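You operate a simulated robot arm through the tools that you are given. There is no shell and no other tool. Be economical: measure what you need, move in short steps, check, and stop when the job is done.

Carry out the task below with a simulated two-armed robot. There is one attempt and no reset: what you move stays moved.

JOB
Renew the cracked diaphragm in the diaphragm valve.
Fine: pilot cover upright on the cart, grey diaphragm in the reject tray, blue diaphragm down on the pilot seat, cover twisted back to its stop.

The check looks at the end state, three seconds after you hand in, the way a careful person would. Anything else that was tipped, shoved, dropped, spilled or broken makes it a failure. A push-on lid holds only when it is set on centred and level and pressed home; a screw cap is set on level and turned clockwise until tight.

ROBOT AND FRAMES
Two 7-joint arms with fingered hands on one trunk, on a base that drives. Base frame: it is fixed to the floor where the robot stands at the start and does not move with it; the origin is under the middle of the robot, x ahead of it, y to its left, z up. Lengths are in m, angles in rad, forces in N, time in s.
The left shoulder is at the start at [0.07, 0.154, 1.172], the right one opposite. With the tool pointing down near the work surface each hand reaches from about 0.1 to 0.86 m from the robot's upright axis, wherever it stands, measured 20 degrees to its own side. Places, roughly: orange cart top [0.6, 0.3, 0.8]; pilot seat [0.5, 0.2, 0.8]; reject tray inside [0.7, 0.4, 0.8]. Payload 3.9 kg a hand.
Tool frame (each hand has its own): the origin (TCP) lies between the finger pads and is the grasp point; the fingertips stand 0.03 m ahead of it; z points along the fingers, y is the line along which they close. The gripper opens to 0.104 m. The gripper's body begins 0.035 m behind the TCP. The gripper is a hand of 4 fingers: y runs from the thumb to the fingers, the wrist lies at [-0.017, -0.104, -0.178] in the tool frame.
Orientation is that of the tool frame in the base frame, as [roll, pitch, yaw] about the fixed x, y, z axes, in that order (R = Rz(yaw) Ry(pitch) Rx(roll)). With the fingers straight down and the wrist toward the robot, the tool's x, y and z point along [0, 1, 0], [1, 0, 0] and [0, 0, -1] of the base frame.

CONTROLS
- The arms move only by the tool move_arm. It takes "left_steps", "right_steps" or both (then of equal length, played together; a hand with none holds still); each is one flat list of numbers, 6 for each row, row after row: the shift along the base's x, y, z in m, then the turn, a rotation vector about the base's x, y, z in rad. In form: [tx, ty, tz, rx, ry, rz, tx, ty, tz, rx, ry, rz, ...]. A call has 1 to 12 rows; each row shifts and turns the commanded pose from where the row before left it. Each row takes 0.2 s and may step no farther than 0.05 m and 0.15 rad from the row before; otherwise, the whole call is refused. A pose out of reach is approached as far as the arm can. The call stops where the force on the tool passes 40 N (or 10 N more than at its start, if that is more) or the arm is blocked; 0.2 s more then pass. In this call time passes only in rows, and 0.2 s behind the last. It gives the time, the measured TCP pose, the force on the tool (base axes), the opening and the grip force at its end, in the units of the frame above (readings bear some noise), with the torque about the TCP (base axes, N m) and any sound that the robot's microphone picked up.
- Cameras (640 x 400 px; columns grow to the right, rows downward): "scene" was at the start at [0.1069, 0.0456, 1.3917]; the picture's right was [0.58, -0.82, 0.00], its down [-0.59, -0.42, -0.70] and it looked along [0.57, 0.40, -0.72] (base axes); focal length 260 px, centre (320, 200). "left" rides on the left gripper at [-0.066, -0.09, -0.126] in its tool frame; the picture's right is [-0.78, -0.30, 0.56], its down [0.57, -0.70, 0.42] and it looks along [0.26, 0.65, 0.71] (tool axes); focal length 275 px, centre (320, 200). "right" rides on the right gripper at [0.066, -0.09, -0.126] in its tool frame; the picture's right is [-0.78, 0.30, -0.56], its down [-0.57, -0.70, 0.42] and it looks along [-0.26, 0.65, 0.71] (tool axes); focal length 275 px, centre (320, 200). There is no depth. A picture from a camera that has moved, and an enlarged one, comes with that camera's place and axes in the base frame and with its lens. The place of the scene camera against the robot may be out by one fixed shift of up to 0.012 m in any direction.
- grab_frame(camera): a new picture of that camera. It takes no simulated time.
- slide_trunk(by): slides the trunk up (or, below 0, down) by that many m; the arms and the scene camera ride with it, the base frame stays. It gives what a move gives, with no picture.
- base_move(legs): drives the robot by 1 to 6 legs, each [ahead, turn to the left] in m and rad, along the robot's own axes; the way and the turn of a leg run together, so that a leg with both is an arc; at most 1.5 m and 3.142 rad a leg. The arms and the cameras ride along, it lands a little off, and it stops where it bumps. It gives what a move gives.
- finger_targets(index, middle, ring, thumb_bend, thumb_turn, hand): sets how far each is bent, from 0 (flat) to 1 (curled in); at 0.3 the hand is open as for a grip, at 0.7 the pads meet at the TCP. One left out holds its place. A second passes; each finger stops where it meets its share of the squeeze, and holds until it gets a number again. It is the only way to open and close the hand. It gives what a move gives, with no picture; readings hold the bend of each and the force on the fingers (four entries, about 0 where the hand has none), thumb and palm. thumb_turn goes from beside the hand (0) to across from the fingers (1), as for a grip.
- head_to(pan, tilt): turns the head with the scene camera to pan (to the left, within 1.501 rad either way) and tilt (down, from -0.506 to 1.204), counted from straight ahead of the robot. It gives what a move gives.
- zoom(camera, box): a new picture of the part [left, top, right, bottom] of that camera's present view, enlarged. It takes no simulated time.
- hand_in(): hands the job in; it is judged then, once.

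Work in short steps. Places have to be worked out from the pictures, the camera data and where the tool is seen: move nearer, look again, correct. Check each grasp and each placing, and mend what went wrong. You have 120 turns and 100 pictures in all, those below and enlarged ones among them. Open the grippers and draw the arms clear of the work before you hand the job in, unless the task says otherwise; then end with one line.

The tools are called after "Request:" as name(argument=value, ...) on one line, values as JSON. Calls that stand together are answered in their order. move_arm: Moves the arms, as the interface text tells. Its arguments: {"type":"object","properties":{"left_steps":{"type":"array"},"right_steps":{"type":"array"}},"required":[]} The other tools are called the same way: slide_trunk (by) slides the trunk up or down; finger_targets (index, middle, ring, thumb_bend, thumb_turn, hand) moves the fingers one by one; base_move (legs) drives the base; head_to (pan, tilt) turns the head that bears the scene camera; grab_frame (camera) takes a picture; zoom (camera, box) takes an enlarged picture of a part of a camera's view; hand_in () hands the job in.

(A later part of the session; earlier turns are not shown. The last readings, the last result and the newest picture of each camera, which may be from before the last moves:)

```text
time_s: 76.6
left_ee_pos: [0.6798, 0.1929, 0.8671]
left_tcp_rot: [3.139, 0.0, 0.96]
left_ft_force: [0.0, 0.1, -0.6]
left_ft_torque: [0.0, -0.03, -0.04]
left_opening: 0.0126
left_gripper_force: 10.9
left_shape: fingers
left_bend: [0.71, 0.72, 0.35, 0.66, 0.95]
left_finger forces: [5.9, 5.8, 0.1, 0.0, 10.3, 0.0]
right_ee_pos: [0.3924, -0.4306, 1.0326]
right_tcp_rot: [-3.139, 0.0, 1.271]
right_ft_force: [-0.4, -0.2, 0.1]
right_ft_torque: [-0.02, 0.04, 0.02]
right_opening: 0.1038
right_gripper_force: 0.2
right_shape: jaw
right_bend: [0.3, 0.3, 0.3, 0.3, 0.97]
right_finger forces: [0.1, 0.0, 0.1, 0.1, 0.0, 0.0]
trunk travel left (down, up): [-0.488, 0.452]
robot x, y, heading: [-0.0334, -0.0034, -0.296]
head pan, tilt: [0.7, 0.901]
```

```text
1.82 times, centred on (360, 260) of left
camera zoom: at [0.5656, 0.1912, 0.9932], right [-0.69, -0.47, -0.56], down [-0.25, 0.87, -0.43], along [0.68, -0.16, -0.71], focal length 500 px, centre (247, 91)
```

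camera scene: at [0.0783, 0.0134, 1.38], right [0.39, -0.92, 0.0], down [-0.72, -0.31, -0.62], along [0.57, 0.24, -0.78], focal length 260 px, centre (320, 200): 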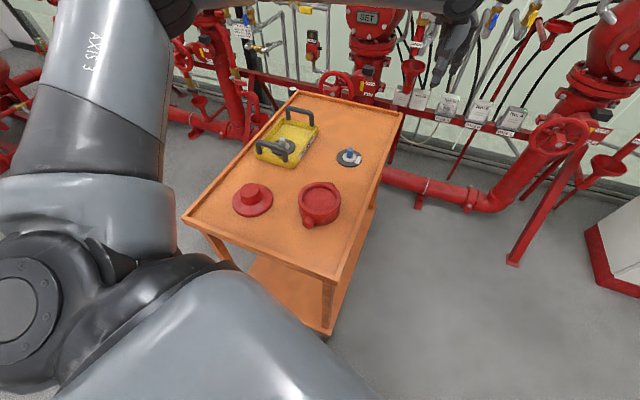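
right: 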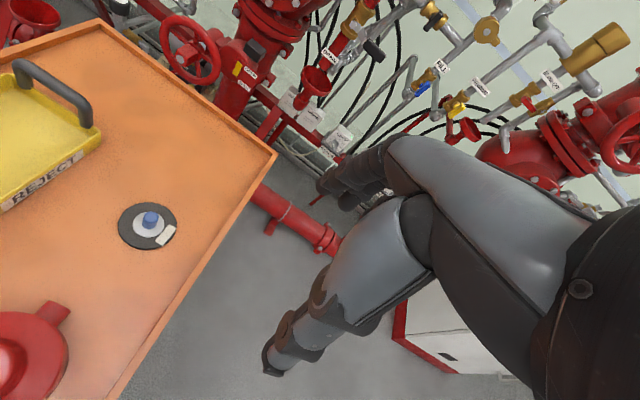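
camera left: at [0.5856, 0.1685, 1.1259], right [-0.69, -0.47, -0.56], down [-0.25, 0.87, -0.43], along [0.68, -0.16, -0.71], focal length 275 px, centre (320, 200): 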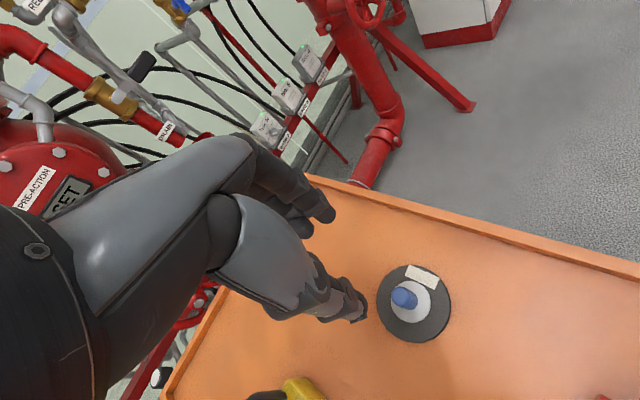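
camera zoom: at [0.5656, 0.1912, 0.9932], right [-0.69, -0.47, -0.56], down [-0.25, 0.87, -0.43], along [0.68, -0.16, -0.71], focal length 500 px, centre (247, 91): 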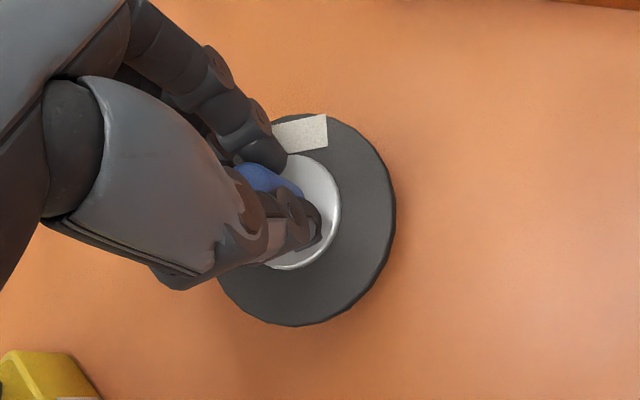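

The blue diaphragm is held level. I raise the trunk and turn the base back to its original stance, where the pilot was comfortably reachable.

Request:
slide_trunk(by=0.137)

Request:
base_move(legs=[[0, 0.298], [0.03, 0]])

Request:
head_to(pan=0.5, tilt=0.95)

Request:
grab_frame(camera="scene")

```text
time_s: 78.3
left_ee_pos: [0.6785, 0.1937, 1.0036]
left_tcp_rot: [3.141, 0.0, 0.961]
left_ft_force: [-0.3, -0.1, -1.6]
left_ft_torque: [0.03, 0.0, 0.0]
left_opening: 0.0128
left_gripper_force: 10.7
left_shape: fingers
left_bend: [0.71, 0.72, 0.35, 0.66, 0.95]
left_finger forces: [5.9, 5.9, 0.0, 0.0, 10.3, 0.0]
right_ee_pos: [0.3915, -0.4314, 1.1686]
right_tcp_rot: [-3.139, 0.0, 1.273]
right_ft_force: [0.7, 0.0, 0.1]
right_ft_torque: [-0.03, 0.01, 0.0]
right_opening: 0.1036
right_gripper_force: 0.0
right_shape: jaw
right_bend: [0.3, 0.3, 0.3, 0.3, 0.97]
right_finger forces: [0.0, 0.0, 0.0, 0.0, 0.1, 0.0]
trunk travel left (down, up): [-0.625, 0.315]
robot x, y, heading: [-0.0321, 0.0006, -0.295]
head pan, tilt: [0.7, 0.901]
```

```text
time_s: 80.1
left_ee_pos: [0.6166, 0.3915, 1.0093]
left_tcp_rot: [3.135, -0.001, 1.256]
left_ft_force: [0.0, -0.9, -0.4]
left_ft_torque: [0.03, -0.05, 0.01]
left_opening: 0.0124
left_gripper_force: 11.1
left_shape: fingers
left_bend: [0.71, 0.72, 0.35, 0.66, 0.95]
left_finger forces: [5.8, 5.8, 0.0, 0.0, 10.2, 0.1]
right_ee_pos: [0.5224, -0.2912, 1.1717]
right_tcp_rot: [3.136, -0.001, 1.568]
right_ft_force: [0.1, -0.7, 0.8]
right_ft_torque: [0.02, -0.05, 0.01]
right_opening: 0.1038
right_gripper_force: 0.1
right_shape: jaw
right_bend: [0.3, 0.3, 0.3, 0.3, 0.97]
right_finger forces: [0.1, 0.0, 0.1, 0.1, 0.0, 0.0]
trunk travel left (down, up): [-0.625, 0.315]
robot x, y, heading: [-0.0017, -0.0004, -0.005]
head pan, tilt: [0.7, 0.901]
```

```text
time_s: 80.8
left_ee_pos: [0.6216, 0.3919, 1.0038]
left_tcp_rot: [3.139, 0.0, 1.256]
left_ft_force: [0.5, -0.6, -1.5]
left_ft_torque: [0.02, -0.02, 0.01]
left_opening: 0.0126
left_gripper_force: 10.8
left_shape: fingers
left_bend: [0.71, 0.72, 0.35, 0.66, 0.95]
left_finger forces: [5.9, 5.8, 0.1, 0.0, 10.2, 0.0]
right_ee_pos: [0.53, -0.2892, 1.1677]
right_tcp_rot: [-3.139, 0.0, 1.571]
right_ft_force: [-0.4, 0.1, -0.7]
right_ft_torque: [-0.02, -0.01, 0.0]
right_opening: 0.1037
right_gripper_force: 0.1
right_shape: jaw
right_bend: [0.3, 0.3, 0.3, 0.3, 0.97]
right_finger forces: [0.0, 0.1, 0.0, 0.1, 0.1, 0.0]
trunk travel left (down, up): [-0.625, 0.315]
robot x, y, heading: [0.0008, -0.0002, -0.007]
head pan, tilt: [0.499, 0.949]
```

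```text
28 pictures are left
camera scene: at [0.1059, 0.0332, 1.3802], right [0.48, -0.88, 0.0], down [-0.72, -0.39, -0.58], along [0.51, 0.28, -0.81], focal length 260 px, centre (320, 200)
```

scene: 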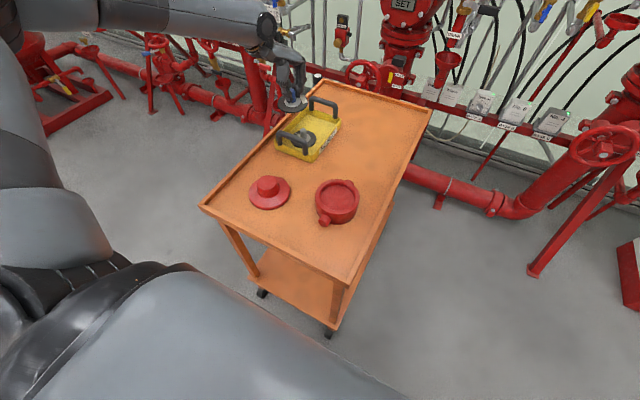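

Everything is in place. I carry the blue diaphragm to above the seat at TCP ≈(0.478, 0.183, 0.95), yaw 1.56 as in the extraction.

Request:
move_arm(left_steps=[-0.0205, -0.0299, -0.007, 0, 0, 0.0435, -0.0205, -0.0299, -0.007, 0, 0, 0.0435, -0.0205, -0.0299, -0.007, 0, 0, 0.0435, -0.0205, -0.0299, -0.007, 0, 0, 0.0435, -0.0205, -0.0299, -0.007, 0, 0, 0.0435, -0.0205, -0.0299, -0.007, 0, 0, 0.0435, -0.0205, -0.0299, -0.007, 0, 0, 0.0435])

Request:
move_arm(left_steps=[0, 0, -0.02, 0, 0, 0, 0, 0, -0.015, 0, 0, 0])

Request:
zoom(camera="left", box=[240, 150, 480, 370])

Request:
zoom(camera="scene", box=[290, 150, 390, 250])

```text
time_s: 82.4
left_ee_pos: [0.4782, 0.1812, 0.9563]
left_tcp_rot: [3.139, -0.001, 1.559]
left_ft_force: [0.8, -0.5, -0.9]
left_ft_torque: [-0.02, -0.01, 0.02]
left_opening: 0.0115
left_gripper_force: 9.8
left_shape: fingers
left_bend: [0.71, 0.72, 0.35, 0.67, 0.95]
left_finger forces: [4.9, 6.0, 0.0, 0.0, 9.8, 0.0]
right_ee_pos: [0.5285, -0.2906, 1.1692]
right_tcp_rot: [3.141, -0.002, 1.568]
right_ft_force: [0.5, 0.1, -0.1]
right_ft_torque: [0.02, 0.03, 0.01]
right_opening: 0.1034
right_gripper_force: 0.0
right_shape: jaw
right_bend: [0.3, 0.3, 0.3, 0.3, 0.97]
right_finger forces: [0.0, 0.0, 0.1, 0.0, 0.1, 0.1]
trunk travel left (down, up): [-0.625, 0.315]
robot x, y, heading: [-0.0019, 0.0007, -0.006]
head pan, tilt: [0.499, 0.949]
```

```text
time_s: 83.0
left_ee_pos: [0.476, 0.1819, 0.9226]
left_tcp_rot: [3.14, -0.001, 1.563]
left_ft_force: [-0.4, 0.8, -0.7]
left_ft_torque: [-0.01, 0.01, 0.01]
left_opening: 0.0117
left_gripper_force: 10.6
left_shape: fingers
left_bend: [0.71, 0.72, 0.35, 0.67, 0.95]
left_finger forces: [5.0, 6.1, 0.0, 0.0, 9.8, 0.0]
right_ee_pos: [0.5294, -0.2906, 1.1692]
right_tcp_rot: [-3.141, 0.001, 1.57]
right_ft_force: [0.6, 0.2, 0.5]
right_ft_torque: [-0.01, 0.0, 0.02]
right_opening: 0.1038
right_gripper_force: 0.1
right_shape: jaw
right_bend: [0.3, 0.3, 0.3, 0.3, 0.97]
right_finger forces: [0.0, 0.0, 0.0, 0.1, 0.0, 0.1]
trunk travel left (down, up): [-0.625, 0.315]
robot x, y, heading: [-0.0022, 0.0013, 0.0]
head pan, tilt: [0.499, 0.949]
```

```text
1.82 times, centred on (360, 260) of left
camera zoom: at [0.3853, 0.117, 1.0468], right [-0.3, -0.77, -0.56], down [-0.69, 0.58, -0.43], along [0.65, 0.26, -0.71], focal length 500 px, centre (247, 91)
```

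zoom: 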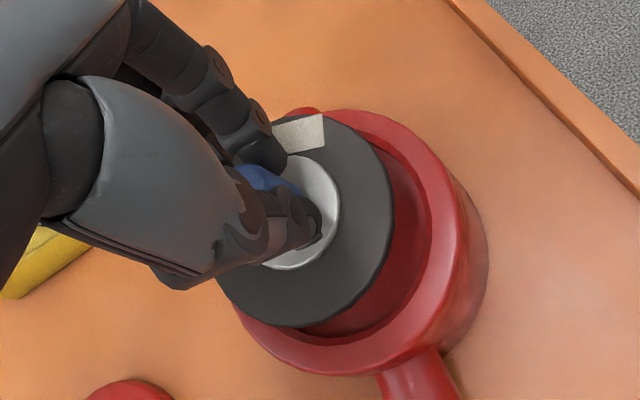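

```text
4.00 times, centred on (340, 200) of scene
camera zoom: at [0.1051, 0.0327, 1.3804], right [0.48, -0.88, 0.0], down [-0.72, -0.39, -0.58], along [0.51, 0.28, -0.81], focal length 1041 px, centre (240, 200)
```

zoom: 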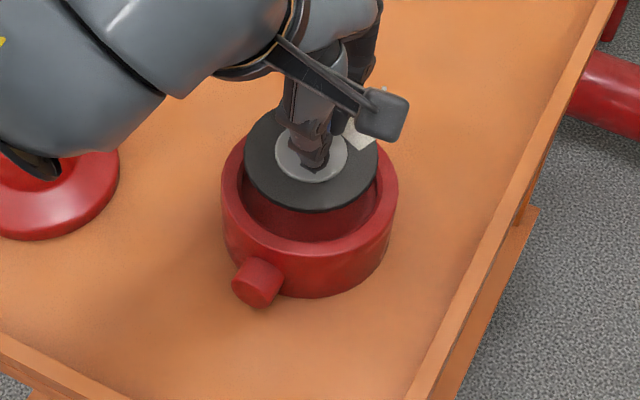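

Disc and rim centres agree within ~2 mm in both views. Lower slowly towards the seat.

Request:
move_arm(left_steps=[0, 0, -0.012, 0, 0, 0, 0, 0, -0.01, 0, 0, 0, 0, 0, -0.008, 0, 0, 0, 0, 0, -0.004, 0, 0, 0])

Request:
zoom(camera="scene", box=[290, 150, 390, 250])

```text
time_s: 84.0
left_ee_pos: [0.4771, 0.1823, 0.8864]
left_tcp_rot: [3.141, 0.0, 1.561]
left_ft_force: [-0.4, 0.6, -0.2]
left_ft_torque: [0.03, 0.01, -0.01]
left_opening: 0.0117
left_gripper_force: 10.4
left_shape: fingers
left_bend: [0.71, 0.72, 0.35, 0.67, 0.95]
left_finger forces: [4.9, 6.1, 0.1, 0.0, 9.9, 0.1]
right_ee_pos: [0.5294, -0.2891, 1.1697]
right_tcp_rot: [3.141, -0.001, 1.57]
right_ft_force: [-0.4, 0.6, 0.4]
right_ft_torque: [0.02, 0.0, -0.02]
right_opening: 0.1035
right_gripper_force: 0.0
right_shape: jaw
right_bend: [0.3, 0.3, 0.3, 0.3, 0.97]
right_finger forces: [0.0, 0.0, 0.0, 0.0, 0.0, 0.0]
trunk travel left (down, up): [-0.625, 0.315]
robot x, y, heading: [0.0002, 0.0018, 0.001]
head pan, tilt: [0.499, 0.949]
```

```text
4.00 times, centred on (340, 200) of scene
camera zoom: at [0.1049, 0.0331, 1.3804], right [0.48, -0.88, 0.0], down [-0.72, -0.39, -0.58], along [0.51, 0.28, -0.81], focal length 1041 px, centre (240, 200)
```

zoom: 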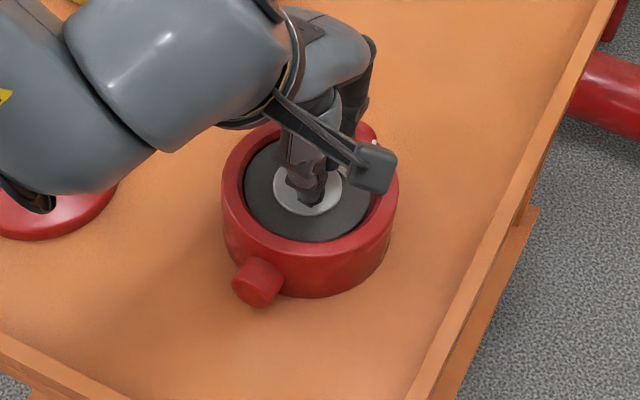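

It has entered the recess without contact force. Continue down in 2 mm steps until it rests.

Request:
move_arm(left_steps=[0, 0, -0.002, 0, 0, 0, 0, 0, -0.002, 0, 0, 0, 0, 0, -0.002, 0, 0, 0])

```text
time_s: 84.8
left_ee_pos: [0.4778, 0.1826, 0.8836]
left_tcp_rot: [3.134, 0.0, 1.56]
left_ft_force: [0.8, 0.6, 10.8]
left_ft_torque: [-0.03, 0.04, -0.02]
left_opening: 0.0114
left_gripper_force: 13.1
left_shape: fingers
left_bend: [0.71, 0.72, 0.35, 0.68, 0.95]
left_finger forces: [5.6, 8.6, 0.0, 0.0, 11.9, 0.0]
right_ee_pos: [0.5276, -0.2891, 1.1701]
right_tcp_rot: [3.142, 0.0, 1.57]
right_ft_force: [-0.2, 0.4, 0.4]
right_ft_torque: [-0.02, 0.03, -0.01]
right_opening: 0.1036
right_gripper_force: 0.1
right_shape: jaw
right_bend: [0.3, 0.3, 0.3, 0.3, 0.97]
right_finger forces: [0.0, 0.0, 0.0, 0.0, 0.1, 0.0]
trunk travel left (down, up): [-0.625, 0.315]
robot x, y, heading: [0.0007, -0.0014, -0.003]
head pan, tilt: [0.499, 0.949]
```

Contact at ≈0.884 (10.8 N). I check whether it is seated level in the recess.

Request:
zoom(camera="left", box=[240, 150, 480, 370])

Request:
zoom(camera="scene", box=[310, 165, 370, 225])

```text
1.82 times, centred on (360, 260) of left
camera zoom: at [0.3842, 0.1174, 1.0083], right [-0.3, -0.77, -0.56], down [-0.69, 0.58, -0.43], along [0.66, 0.26, -0.71], focal length 500 px, centre (247, 91)
```

zoom: 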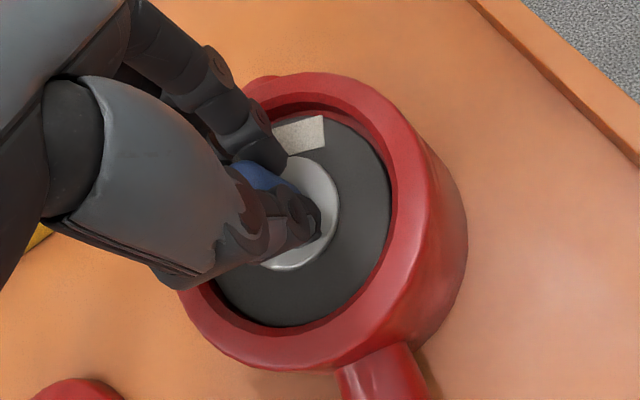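

```text
6.67 times, centred on (340, 195) of scene
camera zoom: at [0.1032, 0.0328, 1.3807], right [0.48, -0.88, 0.0], down [-0.71, -0.39, -0.58], along [0.51, 0.28, -0.81], focal length 1734 px, centre (187, 233)
```

zoom: 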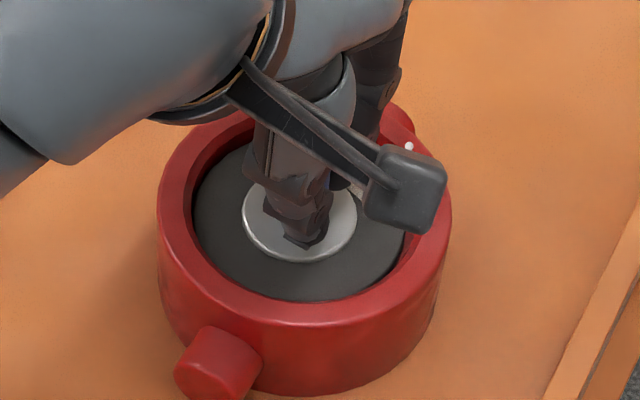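

It looks level and down like the grey one was. Release and rise to compare.

Request:
finger_targets(hand="left", index=0.52, middle=0.52, thumb_bend=0.52)

Request:
move_arm(left_steps=[0, 0, 0.03, 0, 0, 0, 0, 0, 0.04, 0, 0, 0, -0.01, 0.035, 0.02, 0, 0, 0, -0.01, 0.045, 0, 0, 0, 0, -0.01, 0.045, 0, 0, 0, 0, -0.01, 0.045, 0, 0, 0, 0])

Request:
zoom(camera="scene", box=[310, 165, 370, 225])

Request:
grab_frame(camera="left")

```text
time_s: 85.8
left_ee_pos: [0.4767, 0.1831, 0.881]
left_tcp_rot: [3.141, -0.001, 1.56]
left_ft_force: [-0.4, -0.5, -0.3]
left_ft_torque: [-0.02, 0.02, 0.0]
left_opening: 0.0479
left_gripper_force: 0.1
left_shape: fingers
left_bend: [0.52, 0.52, 0.35, 0.52, 0.97]
left_finger forces: [0.1, 0.0, 0.0, 0.1, 0.1, 0.1]
right_ee_pos: [0.5288, -0.2896, 1.1698]
right_tcp_rot: [-3.141, 0.001, 1.569]
right_ft_force: [-0.1, -0.7, -0.1]
right_ft_torque: [0.0, 0.0, 0.01]
right_opening: 0.1038
right_gripper_force: 0.0
right_shape: jaw
right_bend: [0.3, 0.3, 0.3, 0.3, 0.97]
right_finger forces: [0.0, 0.0, 0.0, 0.0, 0.0, 0.1]
trunk travel left (down, up): [-0.625, 0.315]
robot x, y, heading: [-0.0005, -0.0006, 0.0]
head pan, tilt: [0.499, 0.949]
```

```text
time_s: 87.2
left_ee_pos: [0.4352, 0.3532, 0.9723]
left_tcp_rot: [3.139, 0.004, 1.559]
left_ft_force: [-0.5, 0.3, -1.2]
left_ft_torque: [-0.01, 0.02, -0.01]
left_opening: 0.0479
left_gripper_force: 0.1
left_shape: fingers
left_bend: [0.52, 0.52, 0.35, 0.52, 0.97]
left_finger forces: [0.0, 0.1, 0.0, 0.0, 0.0, 0.1]
right_ee_pos: [0.5285, -0.2883, 1.1696]
right_tcp_rot: [-3.142, 0.001, 1.57]
right_ft_force: [-0.9, -0.3, -0.1]
right_ft_torque: [0.0, -0.05, -0.01]
right_opening: 0.1038
right_gripper_force: 0.0
right_shape: jaw
right_bend: [0.3, 0.3, 0.3, 0.3, 0.97]
right_finger forces: [0.1, 0.0, 0.0, 0.0, 0.1, 0.0]
trunk travel left (down, up): [-0.625, 0.315]
robot x, y, heading: [0.0025, 0.0016, -0.0]
head pan, tilt: [0.499, 0.949]
```

```text
6.67 times, centred on (340, 195) of scene
camera zoom: at [0.1035, 0.0343, 1.3805], right [0.48, -0.88, 0.0], down [-0.71, -0.39, -0.58], along [0.51, 0.28, -0.81], focal length 1734 px, centre (187, 233)
```

zoom: 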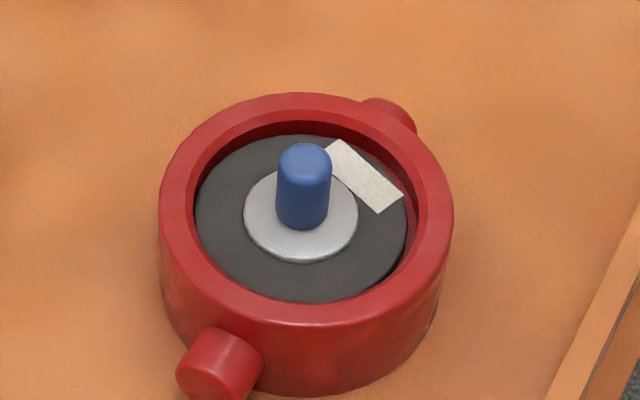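

```text
21 pictures are left
camera left: at [0.343, 0.2887, 1.0967], right [-0.3, -0.77, -0.56], down [-0.69, 0.58, -0.43], along [0.65, 0.26, -0.71], focal length 275 px, centre (320, 200)
```

left: 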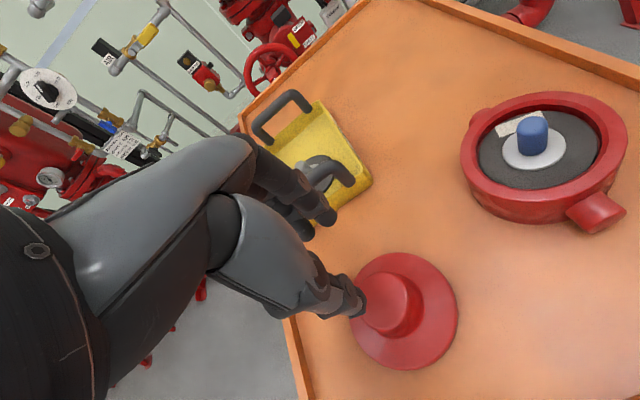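

The blue diaphragm sits concentric and level in the seat. Now I open wide and go down over the cover at (0.429, 0.360).

Request:
finger_targets(hand="left", index=0.3, middle=0.3, ring=0.3, thumb_bend=0.3)

Request:
move_arm(left_steps=[-0.007, 0.006, -0.03, 0, 0, 0, 0, 0, -0.03, 0, 0, 0, 0, 0, -0.03, 0, 0, 0, 0, 0, -0.015, 0, 0, 0])

Request:
zoom(camera="left", box=[240, 150, 480, 370])

```text
time_s: 88.2
left_ee_pos: [0.436, 0.353, 0.9706]
left_tcp_rot: [3.14, 0.0, 1.562]
left_ft_force: [0.2, 0.0, -0.6]
left_ft_torque: [0.04, 0.01, 0.01]
left_opening: 0.1041
left_gripper_force: 0.1
left_shape: fingers
left_bend: [0.3, 0.3, 0.3, 0.3, 0.97]
left_finger forces: [0.0, 0.1, 0.1, 0.0, 0.0, 0.1]
right_ee_pos: [0.5287, -0.2902, 1.1686]
right_tcp_rot: [-3.141, 0.0, 1.569]
right_ft_force: [-0.1, 0.8, 0.6]
right_ft_torque: [-0.02, -0.02, -0.02]
right_opening: 0.1039
right_gripper_force: 0.0
right_shape: jaw
right_bend: [0.3, 0.3, 0.3, 0.3, 0.97]
right_finger forces: [0.0, 0.0, 0.0, 0.0, 0.0, 0.0]
trunk travel left (down, up): [-0.625, 0.315]
robot x, y, heading: [-0.0003, -0.0003, -0.003]
head pan, tilt: [0.499, 0.949]
```

```text
time_s: 89.2
left_ee_pos: [0.4309, 0.3576, 0.8672]
left_tcp_rot: [3.138, -0.001, 1.558]
left_ft_force: [-0.3, 0.0, -0.1]
left_ft_torque: [0.0, -0.03, -0.04]
left_opening: 0.1042
left_gripper_force: 0.1
left_shape: fingers
left_bend: [0.3, 0.3, 0.3, 0.3, 0.97]
left_finger forces: [0.1, 0.1, 0.0, 0.0, 0.1, 0.0]
right_ee_pos: [0.5284, -0.2899, 1.1701]
right_tcp_rot: [-3.141, -0.001, 1.568]
right_ft_force: [0.2, -0.1, -0.7]
right_ft_torque: [-0.01, -0.01, 0.0]
right_opening: 0.1037
right_gripper_force: 0.1
right_shape: jaw
right_bend: [0.3, 0.3, 0.3, 0.3, 0.97]
right_finger forces: [0.0, 0.0, 0.0, 0.0, 0.1, 0.1]
trunk travel left (down, up): [-0.625, 0.315]
robot x, y, heading: [-0.0024, -0.001, -0.002]
head pan, tilt: [0.499, 0.949]
```

```text
1.82 times, centred on (360, 260) of left
camera zoom: at [0.3378, 0.2938, 0.9914], right [-0.3, -0.77, -0.56], down [-0.69, 0.58, -0.43], along [0.65, 0.26, -0.71], focal length 500 px, centre (247, 91)
```

zoom: 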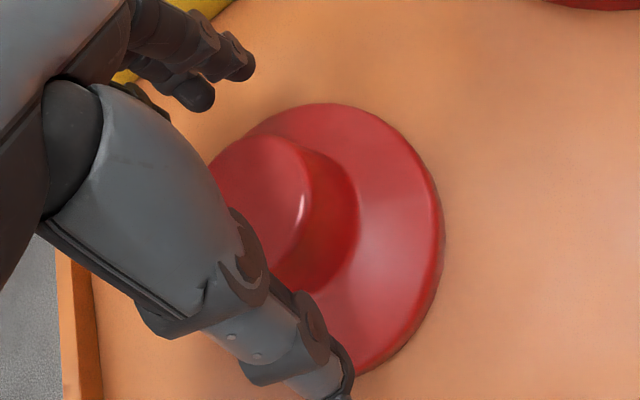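

Aligned. Down the last centimetre and grip.

Request:
move_arm(left_steps=[-0.001, 0.001, -0.006, 0, 0, 0, 0, 0, -0.003, 0, 0, 0])

Request:
finger_targets(hand="left", index=0.62, middle=0.62, ring=0.62, thumb_bend=0.75)

Request:
move_arm(left_steps=[0, 0, 0.03, 0, 0, 0, 0, 0, 0.04, 0, 0, 0, 0, 0, 0.04, 0, 0, 0, 0.009, -0.036, 0, 0, 0, 0, 0.009, -0.036, 0, 0, 0, 0, 0.009, -0.036, 0, 0, 0, 0.1, 0.009, -0.036, 0, 0, 0, 0.1, 0.009, -0.035, 0, 0, 0, 0.1])

Request:
zoom(camera="scene", box=[290, 130, 390, 230])

Request:
grab_frame(camera="left")

```text
time_s: 89.8
left_ee_pos: [0.4295, 0.3591, 0.8574]
left_tcp_rot: [3.141, 0.001, 1.561]
left_ft_force: [-0.7, 0.3, -0.3]
left_ft_torque: [0.01, 0.02, 0.03]
left_opening: 0.104
left_gripper_force: 0.1
left_shape: fingers
left_bend: [0.3, 0.3, 0.3, 0.3, 0.97]
left_finger forces: [0.0, 0.0, 0.0, 0.0, 0.1, 0.0]
right_ee_pos: [0.5287, -0.29, 1.1687]
right_tcp_rot: [3.141, -0.001, 1.569]
right_ft_force: [0.6, 0.1, 0.2]
right_ft_torque: [0.03, 0.0, 0.0]
right_opening: 0.1037
right_gripper_force: 0.1
right_shape: jaw
right_bend: [0.3, 0.3, 0.3, 0.3, 0.97]
right_finger forces: [0.0, 0.1, 0.0, 0.1, 0.0, 0.0]
trunk travel left (down, up): [-0.625, 0.315]
robot x, y, heading: [0.0012, -0.0036, -0.003]
head pan, tilt: [0.499, 0.949]
```

```text
time_s: 90.8
left_ee_pos: [0.4298, 0.3592, 0.8572]
left_tcp_rot: [3.14, 0.0, 1.56]
left_ft_force: [-0.5, -0.7, 0.2]
left_ft_torque: [-0.01, -0.1, 0.0]
left_opening: 0.0418
left_gripper_force: 15.1
left_shape: fingers
left_bend: [0.54, 0.54, 0.62, 0.59, 0.95]
left_finger forces: [7.8, 9.4, 0.0, 0.0, 15.0, 0.0]
right_ee_pos: [0.5289, -0.2891, 1.1692]
right_tcp_rot: [3.141, 0.0, 1.57]
right_ft_force: [1.1, -0.8, -0.3]
right_ft_torque: [0.01, 0.02, 0.03]
right_opening: 0.1037
right_gripper_force: 0.0
right_shape: jaw
right_bend: [0.3, 0.3, 0.3, 0.3, 0.97]
right_finger forces: [0.0, 0.0, 0.1, 0.0, 0.0, 0.0]
trunk travel left (down, up): [-0.625, 0.315]
robot x, y, heading: [-0.0047, 0.0002, 0.002]
head pan, tilt: [0.499, 0.949]
```

```text
time_s: 92.6
left_ee_pos: [0.4744, 0.1781, 0.968]
left_tcp_rot: [3.138, -0.003, 1.862]
left_ft_force: [-0.2, -0.1, -2.7]
left_ft_torque: [0.04, 0.01, 0.0]
left_opening: 0.0412
left_gripper_force: 15.7
left_shape: fingers
left_bend: [0.54, 0.54, 0.62, 0.6, 0.95]
left_finger forces: [7.8, 9.0, 0.4, 0.0, 14.2, 0.0]
right_ee_pos: [0.5285, -0.2917, 1.1684]
right_tcp_rot: [-3.139, -0.002, 1.566]
right_ft_force: [-0.7, -0.7, -0.9]
right_ft_torque: [0.04, 0.03, -0.02]
right_opening: 0.1038
right_gripper_force: 0.0
right_shape: jaw
right_bend: [0.3, 0.3, 0.3, 0.3, 0.97]
right_finger forces: [0.0, 0.0, 0.0, 0.1, 0.0, 0.1]
trunk travel left (down, up): [-0.625, 0.315]
robot x, y, heading: [0.0017, 0.0033, 0.004]
head pan, tilt: [0.499, 0.949]
```

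```text
4.00 times, centred on (340, 180) of scene
camera zoom: at [0.1056, 0.031, 1.3803], right [0.48, -0.88, 0.0], down [-0.72, -0.39, -0.58], along [0.51, 0.28, -0.81], focal length 1041 px, centre (240, 280)
```

zoom: 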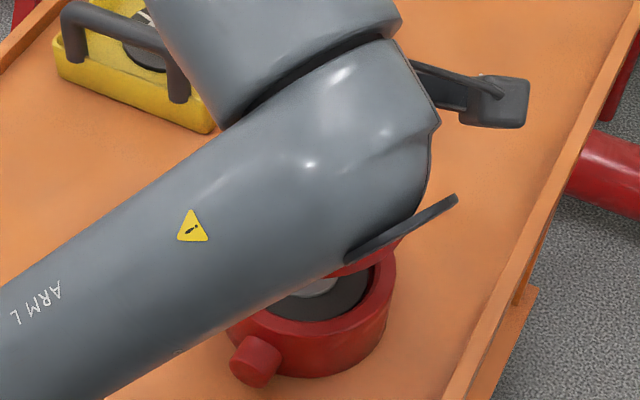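

```text
18 pictures are left
camera left: at [0.4054, 0.0885, 1.093], right [-0.06, -0.83, -0.56], down [-0.84, 0.35, -0.43], along [0.55, 0.44, -0.71], focal length 275 px, centre (320, 200)
```

left: 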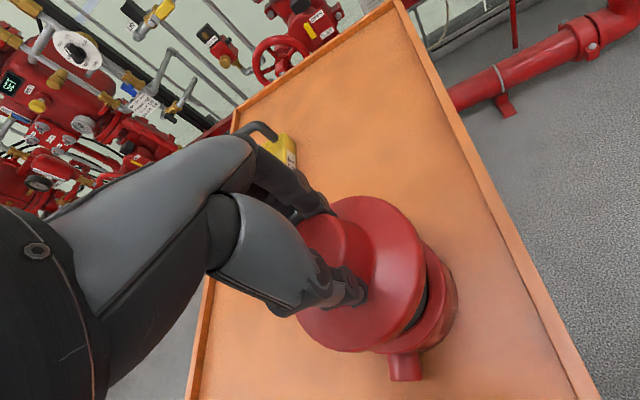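

Cover is over the body with the same angle at which it came free. I lower to just above the thread, then to light contact.

Request:
move_arm(left_steps=[0, 0, -0.025, 0, 0, 0, 0, 0, -0.02, 0, 0, 0, 0, 0, -0.006, 0, 0, 0, 0, 0, -0.003, 0, 0, 0])

Request:
zoom(camera="left", box=[260, 170, 480, 390])

```text
time_s: 93.6
left_ee_pos: [0.4742, 0.1803, 0.9135]
left_tcp_rot: [3.141, 0.0, 1.86]
left_ft_force: [-0.2, 0.4, -3.1]
left_ft_torque: [0.0, 0.02, -0.01]
left_opening: 0.0411
left_gripper_force: 15.8
left_shape: fingers
left_bend: [0.54, 0.54, 0.62, 0.6, 0.95]
left_finger forces: [7.8, 9.1, 0.4, 0.0, 14.0, 0.1]
right_ee_pos: [0.5285, -0.2893, 1.1687]
right_tcp_rot: [-3.141, 0.001, 1.57]
right_ft_force: [0.6, -0.3, 0.1]
right_ft_torque: [0.03, -0.01, 0.01]
right_opening: 0.1039
right_gripper_force: 0.1
right_shape: jaw
right_bend: [0.3, 0.3, 0.3, 0.3, 0.97]
right_finger forces: [0.0, 0.0, 0.0, 0.0, 0.0, 0.0]
trunk travel left (down, up): [-0.625, 0.315]
robot x, y, heading: [-0.0004, -0.0012, -0.003]
head pan, tilt: [0.499, 0.949]
```

```text
1.82 times, centred on (370, 280) of left
camera zoom: at [0.4054, 0.0914, 1.0383], right [-0.06, -0.83, -0.56], down [-0.83, 0.35, -0.43], along [0.55, 0.44, -0.71], focal length 500 px, centre (229, 54)
```

zoom: 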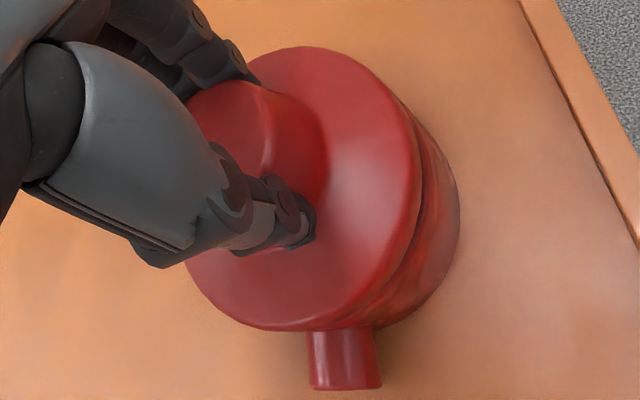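

Looks centred with a small gap. Two more small steps down to feel contact.

Request:
move_arm(left_steps=[-0.0005, 0, -0.002, 0, 0, 0, 0, 0, -0.002, 0, 0, 0, 0, 0, -0.001, 0, 0, 0])

```text
time_s: 94.4
left_ee_pos: [0.4745, 0.18, 0.9093]
left_tcp_rot: [3.135, -0.002, 1.861]
left_ft_force: [2.3, -2.5, 7.9]
left_ft_torque: [0.14, -0.2, 0.0]
left_opening: 0.0409
left_gripper_force: 18.3
left_shape: fingers
left_bend: [0.53, 0.54, 0.62, 0.61, 0.95]
left_finger forces: [10.3, 10.8, 0.3, 0.0, 14.9, 0.0]
right_ee_pos: [0.5285, -0.2905, 1.1704]
right_tcp_rot: [-3.141, -0.003, 1.568]
right_ft_force: [0.0, 0.8, 0.3]
right_ft_torque: [0.0, 0.02, 0.01]
right_opening: 0.1036
right_gripper_force: 0.2
right_shape: jaw
right_bend: [0.3, 0.3, 0.3, 0.3, 0.97]
right_finger forces: [0.0, 0.0, 0.0, 0.0, 0.0, 0.0]
trunk travel left (down, up): [-0.625, 0.315]
robot x, y, heading: [0.0003, 0.0009, -0.001]
head pan, tilt: [0.499, 0.949]
```

Contact at the thread-start height (0.909). Now clockwise ≈1.05 rad with gentle downward follow.

Request:
move_arm(left_steps=[0, 0, 0, 0, 0, -0.1, 0, 0, 0, 0, 0, -0.1, 0, 0, -0.0003, 0, 0, -0.1, 0, 0, -0.0003, 0, 0, -0.1, 0, 0, -0.0003, 0, 0, -0.1, 0, 0, -0.0003, 0, 0, -0.1, 0, 0, -0.0003, 0, 0, -0.1, 0, 0, -0.0003, 0, 0, -0.1, 0, 0, -0.0003, 0, 0, -0.1, 0, 0, -0.0003, 0, 0, -0.1, 0, 0, -0.0003, 0, 0, -0.1])

Request:
zoom(camera="scene", box=[290, 150, 390, 250])

```text
time_s: 96.8
left_ee_pos: [0.4728, 0.1826, 0.9058]
left_tcp_rot: [3.14, -0.003, 0.761]
left_ft_force: [0.3, 7.8, 18.8]
left_ft_torque: [0.11, -0.15, 0.1]
left_opening: 0.0402
left_gripper_force: 19.2
left_shape: fingers
left_bend: [0.54, 0.54, 0.62, 0.61, 0.95]
left_finger forces: [7.2, 12.5, 0.1, 0.0, 17.7, 0.0]
right_ee_pos: [0.5269, -0.2887, 1.1699]
right_tcp_rot: [3.139, 0.0, 1.57]
right_ft_force: [-0.2, -0.1, 1.0]
right_ft_torque: [0.01, 0.0, 0.01]
right_opening: 0.1037
right_gripper_force: 0.0
right_shape: jaw
right_bend: [0.3, 0.3, 0.3, 0.3, 0.97]
right_finger forces: [0.0, 0.0, 0.0, 0.0, 0.0, 0.0]
trunk travel left (down, up): [-0.625, 0.315]
robot x, y, heading: [0.0005, 0.0019, -0.004]
head pan, tilt: [0.499, 0.949]
```

```text
4.00 times, centred on (340, 200) of scene
camera zoom: at [0.1023, 0.0337, 1.3807], right [0.48, -0.88, 0.0], down [-0.71, -0.39, -0.58], along [0.51, 0.28, -0.81], focal length 1041 px, centre (240, 200)
```

zoom: 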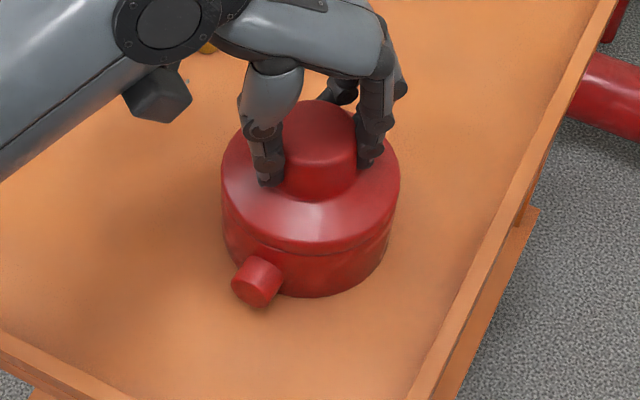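

Cover looks flush, torque 0.1 N·m in the closing direction, body unmoved. Release, go round, and regrip for the next turn.

Request:
finger_targets(hand="left", index=0.3, middle=0.3, ring=0.3, thumb_bend=0.3)

Request:
move_arm(left_steps=[0.001, 0, 0.025, 0, 0, 0, 0.001, -0.001, 0.02, 0, 0, 0.1, 0, 0, 0, 0, 0, 0.125, 0, 0, 0, 0, 0, 0.125, 0, 0, 0, 0, 0, 0.125, 0, 0, 0, 0, 0, 0.125, 0, 0, 0, 0, 0, 0.125, 0, 0, 0, 0, 0, 0.125, 0, 0, 0, 0, 0, 0.125, 0, 0, -0.02, 0, 0, 0.125, 0, 0, -0.024, 0, 0, 0])

Request:
finger_targets(hand="left", index=0.62, middle=0.62, ring=0.62, thumb_bend=0.75)

Request:
move_arm(left_steps=[0, 0, 0, 0, 0, -0.1, 0, 0, -0.0002, 0, 0, -0.1, 0, 0, -0.0002, 0, 0, -0.1, 0, 0, -0.0002, 0, 0, -0.1, 0, 0, -0.0002, 0, 0, -0.1, 0, 0, -0.0002, 0, 0, -0.1])

Request:
zoom(camera="scene", box=[290, 150, 390, 250])

```text
time_s: 97.8
left_ee_pos: [0.4742, 0.1809, 0.9054]
left_tcp_rot: [3.14, 0.001, 0.759]
left_ft_force: [-0.1, 0.1, -0.3]
left_ft_torque: [-0.02, -0.01, -0.03]
left_opening: 0.104
left_gripper_force: 0.1
left_shape: fingers
left_bend: [0.3, 0.3, 0.3, 0.3, 0.97]
left_finger forces: [0.0, 0.0, 0.1, 0.0, 0.0, 0.0]
right_ee_pos: [0.5283, -0.2902, 1.1702]
right_tcp_rot: [-3.14, -0.002, 1.57]
right_ft_force: [-0.3, 0.0, 0.0]
right_ft_torque: [0.03, -0.02, -0.02]
right_opening: 0.1036
right_gripper_force: 0.0
right_shape: jaw
right_bend: [0.3, 0.3, 0.3, 0.3, 0.97]
right_finger forces: [0.1, 0.1, 0.0, 0.0, 0.1, 0.0]
trunk travel left (down, up): [-0.625, 0.315]
robot x, y, heading: [-0.0009, 0.0028, -0.003]
head pan, tilt: [0.499, 0.949]
```

```text
time_s: 100.2
left_ee_pos: [0.4754, 0.1816, 0.9071]
left_tcp_rot: [3.139, -0.001, 1.864]
left_ft_force: [-0.6, 0.7, 0.1]
left_ft_torque: [0.01, -0.02, 0.02]
left_opening: 0.1044
left_gripper_force: 0.0
left_shape: fingers
left_bend: [0.3, 0.3, 0.3, 0.3, 0.97]
left_finger forces: [0.1, 0.0, 0.1, 0.1, 0.1, 0.0]
right_ee_pos: [0.5282, -0.2883, 1.1689]
right_tcp_rot: [3.141, -0.001, 1.571]
right_ft_force: [0.0, 0.6, -0.9]
right_ft_torque: [0.0, -0.02, 0.01]
right_opening: 0.1037
right_gripper_force: 0.1
right_shape: jaw
right_bend: [0.3, 0.3, 0.3, 0.3, 0.97]
right_finger forces: [0.0, 0.1, 0.1, 0.1, 0.0, 0.0]
trunk travel left (down, up): [-0.625, 0.315]
robot x, y, heading: [-0.0023, -0.0042, -0.0]
head pan, tilt: [0.499, 0.949]
```

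```text
time_s: 101.2
left_ee_pos: [0.4764, 0.1809, 0.9076]
left_tcp_rot: [3.139, -0.001, 1.861]
left_ft_force: [1.6, -0.2, -0.6]
left_ft_torque: [0.05, -0.12, -0.03]
left_opening: 0.0426
left_gripper_force: 12.7
left_shape: fingers
left_bend: [0.55, 0.55, 0.62, 0.57, 0.96]
left_finger forces: [6.9, 7.6, 0.1, 0.1, 11.1, 0.1]
right_ee_pos: [0.5293, -0.289, 1.1688]
right_tcp_rot: [3.14, 0.001, 1.568]
right_ft_force: [0.0, 0.4, -0.1]
right_ft_torque: [-0.02, -0.02, 0.01]
right_opening: 0.1037
right_gripper_force: 0.1
right_shape: jaw
right_bend: [0.3, 0.3, 0.3, 0.3, 0.97]
right_finger forces: [0.0, 0.0, 0.0, 0.0, 0.1, 0.0]
trunk travel left (down, up): [-0.625, 0.315]
robot x, y, heading: [0.0002, -0.0004, 0.002]
head pan, tilt: [0.499, 0.949]
```

```text
time_s: 102.6
left_ee_pos: [0.4754, 0.179, 0.9059]
left_tcp_rot: [3.138, 0.001, 1.26]
left_ft_force: [1.1, 3.6, 2.9]
left_ft_torque: [0.11, -0.12, 0.24]
left_opening: 0.0425
left_gripper_force: 14.8
left_shape: fingers
left_bend: [0.55, 0.55, 0.62, 0.58, 0.94]
left_finger forces: [6.3, 10.2, 0.1, 0.0, 13.1, 0.0]
right_ee_pos: [0.5294, -0.2893, 1.169]
right_tcp_rot: [-3.141, 0.001, 1.569]
right_ft_force: [0.5, -0.7, 0.0]
right_ft_torque: [-0.01, -0.03, -0.01]
right_opening: 0.1038
right_gripper_force: 0.1
right_shape: jaw
right_bend: [0.3, 0.3, 0.3, 0.3, 0.97]
right_finger forces: [0.1, 0.0, 0.0, 0.0, 0.0, 0.0]
trunk travel left (down, up): [-0.625, 0.315]
robot x, y, heading: [-0.0003, 0.0024, -0.003]
head pan, tilt: [0.499, 0.949]
```

```text
4.00 times, centred on (340, 200) of scene
camera zoom: at [0.1046, 0.0335, 1.3804], right [0.48, -0.88, 0.0], down [-0.71, -0.39, -0.58], along [0.51, 0.28, -0.81], focal length 1041 px, centre (240, 200)
```

zoom: 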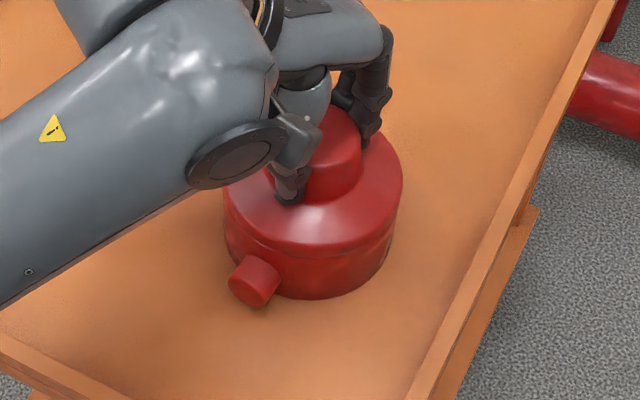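

Torque has risen to 0.24 N·m; maybe near the stop. I press down a bit more (raises body friction) and turn a little further.

Request:
move_arm(left_steps=[0, 0, -0.002, 0, 0, 0, 0, 0, 0, 0, 0, -0.06, 0, 0, 0, 0, 0, -0.06, 0, 0, 0, 0, 0, -0.06])

Request:
zoom(camera="scene", box=[290, 150, 390, 250])

```text
time_s: 103.6
left_ee_pos: [0.4749, 0.1794, 0.9056]
left_tcp_rot: [3.137, 0.0, 1.079]
left_ft_force: [1.4, 0.1, 12.2]
left_ft_torque: [0.01, -0.08, 0.55]
left_opening: 0.042
left_gripper_force: 18.6
left_shape: fingers
left_bend: [0.54, 0.56, 0.62, 0.59, 0.91]
left_finger forces: [7.0, 12.5, 0.0, 0.0, 17.7, 0.0]
right_ee_pos: [0.5274, -0.2908, 1.1694]
right_tcp_rot: [3.141, -0.001, 1.567]
right_ft_force: [0.7, 0.0, -0.9]
right_ft_torque: [0.0, 0.01, -0.04]
right_opening: 0.1036
right_gripper_force: 0.1
right_shape: jaw
right_bend: [0.3, 0.3, 0.3, 0.3, 0.97]
right_finger forces: [0.0, 0.0, 0.1, 0.1, 0.1, 0.0]
trunk travel left (down, up): [-0.625, 0.315]
robot x, y, heading: [0.0014, 0.001, -0.004]
head pan, tilt: [0.499, 0.949]
```

```text
4.00 times, centred on (340, 200) of scene
camera zoom: at [0.1031, 0.0327, 1.3806], right [0.48, -0.88, 0.0], down [-0.71, -0.39, -0.58], along [0.51, 0.28, -0.81], focal length 1041 px, centre (240, 200)
```

zoom: 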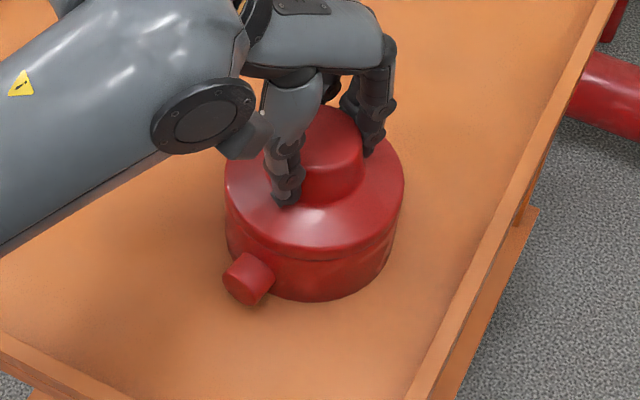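

The port shifted a few pixels: with 0.55 N·m the whole body began to slip, so the cover is against its stop. I check the seam closely.

Request:
finger_targets(hand="left", index=0.3, middle=0.3, ring=0.3, thumb_bend=0.3)

Request:
move_arm(left_steps=[0, 0, 0.03, 0, 0, 0, 0, 0, 0.04, 0, 0, 0, 0, 0, 0.04, 0, 0, 0, -0.01, 0.04, 0, 0, 0, 0.1, -0.01, 0.045, 0, 0, 0, 0.1, -0.01, 0.045, 0, 0, 0, 0.1, -0.01, 0.045, 0, 0, 0, 0])

Request:
zoom(camera="scene", box=[310, 160, 370, 230])

Request:
grab_frame(camera="scene")

```text
time_s: 104.6
left_ee_pos: [0.4748, 0.1806, 0.9041]
left_tcp_rot: [3.138, -0.001, 1.081]
left_ft_force: [0.7, 0.0, -0.1]
left_ft_torque: [0.01, 0.02, 0.02]
left_opening: 0.1041
left_gripper_force: 0.0
left_shape: fingers
left_bend: [0.3, 0.3, 0.3, 0.3, 0.97]
left_finger forces: [0.0, 0.0, 0.0, 0.0, 0.0, 0.0]
right_ee_pos: [0.5282, -0.2896, 1.1693]
right_tcp_rot: [-3.141, 0.0, 1.569]
right_ft_force: [-0.2, -0.1, 0.9]
right_ft_torque: [0.01, 0.02, 0.0]
right_opening: 0.1039
right_gripper_force: 0.1
right_shape: jaw
right_bend: [0.3, 0.3, 0.3, 0.3, 0.97]
right_finger forces: [0.1, 0.0, 0.0, 0.0, 0.1, 0.0]
trunk travel left (down, up): [-0.625, 0.315]
robot x, y, heading: [0.0026, -0.001, -0.0]
head pan, tilt: [0.499, 0.949]
```

```text
time_s: 106.2
left_ee_pos: [0.4351, 0.3551, 1.0142]
left_tcp_rot: [3.138, 0.001, 1.38]
left_ft_force: [-0.8, 0.0, -0.2]
left_ft_torque: [-0.02, 0.0, 0.0]
left_opening: 0.1043
left_gripper_force: 0.1
left_shape: fingers
left_bend: [0.3, 0.3, 0.3, 0.3, 0.97]
left_finger forces: [0.1, 0.0, 0.1, 0.0, 0.0, 0.0]
right_ee_pos: [0.5288, -0.2874, 1.1695]
right_tcp_rot: [-3.141, -0.001, 1.569]
right_ft_force: [-0.6, 0.0, 0.0]
right_ft_torque: [-0.05, -0.01, -0.04]
right_opening: 0.1039
right_gripper_force: 0.0
right_shape: jaw
right_bend: [0.3, 0.3, 0.3, 0.3, 0.97]
right_finger forces: [0.0, 0.1, 0.1, 0.0, 0.0, 0.1]
trunk travel left (down, up): [-0.625, 0.315]
robot x, y, heading: [-0.0025, -0.0021, -0.002]
head pan, tilt: [0.499, 0.949]
```

```text
5.71 times, centred on (340, 195) of scene
camera zoom: at [0.1036, 0.0349, 1.3804], right [0.48, -0.88, 0.0], down [-0.71, -0.39, -0.58], along [0.51, 0.28, -0.81], focal length 1487 px, centre (206, 229)
```

zoom: 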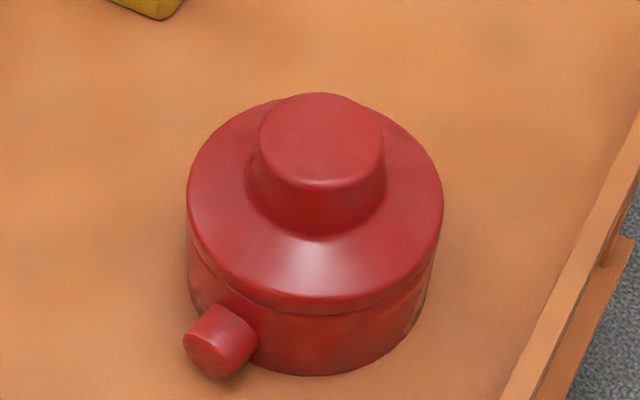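

```text
12 pictures are left
camera scene: at [0.1036, 0.0349, 1.3804], right [0.48, -0.88, 0.0], down [-0.71, -0.39, -0.58], along [0.51, 0.28, -0.81], focal length 260 px, centre (320, 200)
```

scene: 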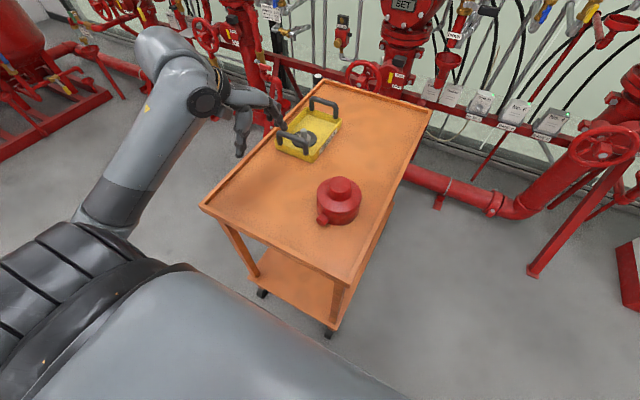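

The cover sits flush and level. To be certain of the stop, I regrip and apply a small clockwise test turn with some downward load, reading the torque.

Request:
move_arm(left_steps=[0.01, -0.045, 0, 0, 0, 0, 0.01, -0.045, 0, 0, 0, 0, 0.01, -0.045, 0, 0, 0, 0, 0.01, -0.04, 0, 0, 0, 0, 0, 0, -0.04, 0, 0, 0, 0, 0, -0.04, 0, 0, 0, 0, 0, -0.029, 0, 0, 0])

Request:
finger_targets(hand="left", index=0.66, middle=0.66, ring=0.62, thumb_bend=0.75)

Request:
move_arm(left_steps=[0, 0, -0.002, 0, 0, 0, 0, 0, 0, 0, 0, -0.04, 0, 0, 0, 0, 0, -0.04])

Request:
zoom(camera="scene", box=[310, 160, 370, 230])

```text
time_s: 107.8
left_ee_pos: [0.477, 0.1797, 0.905]
left_tcp_rot: [3.14, -0.001, 1.381]
left_ft_force: [0.2, -0.6, -0.4]
left_ft_torque: [0.01, 0.0, -0.01]
left_opening: 0.1043
left_gripper_force: 0.1
left_shape: fingers
left_bend: [0.3, 0.3, 0.3, 0.3, 0.97]
left_finger forces: [0.0, 0.0, 0.0, 0.0, 0.0, 0.1]
right_ee_pos: [0.5293, -0.2899, 1.1694]
right_tcp_rot: [3.141, -0.001, 1.569]
right_ft_force: [0.2, 0.1, 0.0]
right_ft_torque: [0.0, -0.01, 0.0]
right_opening: 0.1037
right_gripper_force: 0.0
right_shape: jaw
right_bend: [0.3, 0.3, 0.3, 0.3, 0.97]
right_finger forces: [0.0, 0.0, 0.1, 0.0, 0.0, 0.0]
trunk travel left (down, up): [-0.625, 0.315]
robot x, y, heading: [0.003, -0.0008, 0.001]
head pan, tilt: [0.499, 0.949]
```

```text
time_s: 108.8
left_ee_pos: [0.4769, 0.18, 0.905]
left_tcp_rot: [3.141, -0.001, 1.381]
left_ft_force: [-0.9, 0.1, 0.0]
left_ft_torque: [0.04, -0.1, -0.05]
left_opening: 0.0468
left_gripper_force: 16.2
left_shape: fingers
left_bend: [0.54, 0.59, 0.62, 0.55, 0.96]
left_finger forces: [9.2, 7.5, 0.0, 0.0, 15.2, 0.0]
right_ee_pos: [0.5294, -0.2891, 1.1703]
right_tcp_rot: [3.141, 0.0, 1.57]
right_ft_force: [-0.8, -0.2, 0.4]
right_ft_torque: [-0.03, 0.02, -0.01]
right_opening: 0.1034
right_gripper_force: 0.1
right_shape: jaw
right_bend: [0.3, 0.3, 0.3, 0.3, 0.97]
right_finger forces: [0.0, 0.1, 0.1, 0.1, 0.1, 0.1]
trunk travel left (down, up): [-0.625, 0.315]
robot x, y, heading: [-0.0018, -0.0018, -0.0]
head pan, tilt: [0.499, 0.949]
```

```text
time_s: 109.6
left_ee_pos: [0.4759, 0.181, 0.9048]
left_tcp_rot: [3.137, 0.0, 1.302]
left_ft_force: [4.5, 4.4, 9.4]
left_ft_torque: [0.15, -0.1, 0.25]
left_opening: 0.0459
left_gripper_force: 18.1
left_shape: fingers
left_bend: [0.54, 0.59, 0.62, 0.56, 0.95]
left_finger forces: [9.1, 10.2, 0.1, 0.0, 16.2, 0.0]
right_ee_pos: [0.5295, -0.2883, 1.1705]
right_tcp_rot: [-3.141, -0.001, 1.569]
right_ft_force: [0.1, -0.6, 0.4]
right_ft_torque: [0.0, -0.02, 0.0]
right_opening: 0.1039
right_gripper_force: 0.0
right_shape: jaw
right_bend: [0.3, 0.3, 0.3, 0.3, 0.97]
right_finger forces: [0.0, 0.1, 0.1, 0.0, 0.0, 0.0]
trunk travel left (down, up): [-0.625, 0.315]
robot x, y, heading: [-0.0015, 0.0013, -0.007]
head pan, tilt: [0.499, 0.949]
```

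```text
5.71 times, centred on (340, 195) of scene
camera zoom: at [0.1042, 0.0337, 1.3805], right [0.48, -0.88, 0.0], down [-0.71, -0.39, -0.58], along [0.51, 0.28, -0.81], focal length 1487 px, centre (206, 229)
```

zoom: 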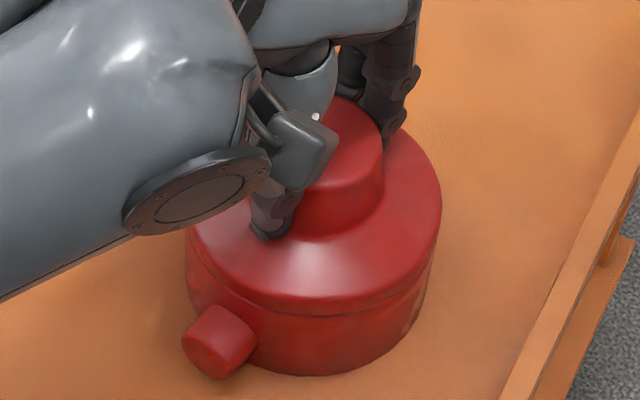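

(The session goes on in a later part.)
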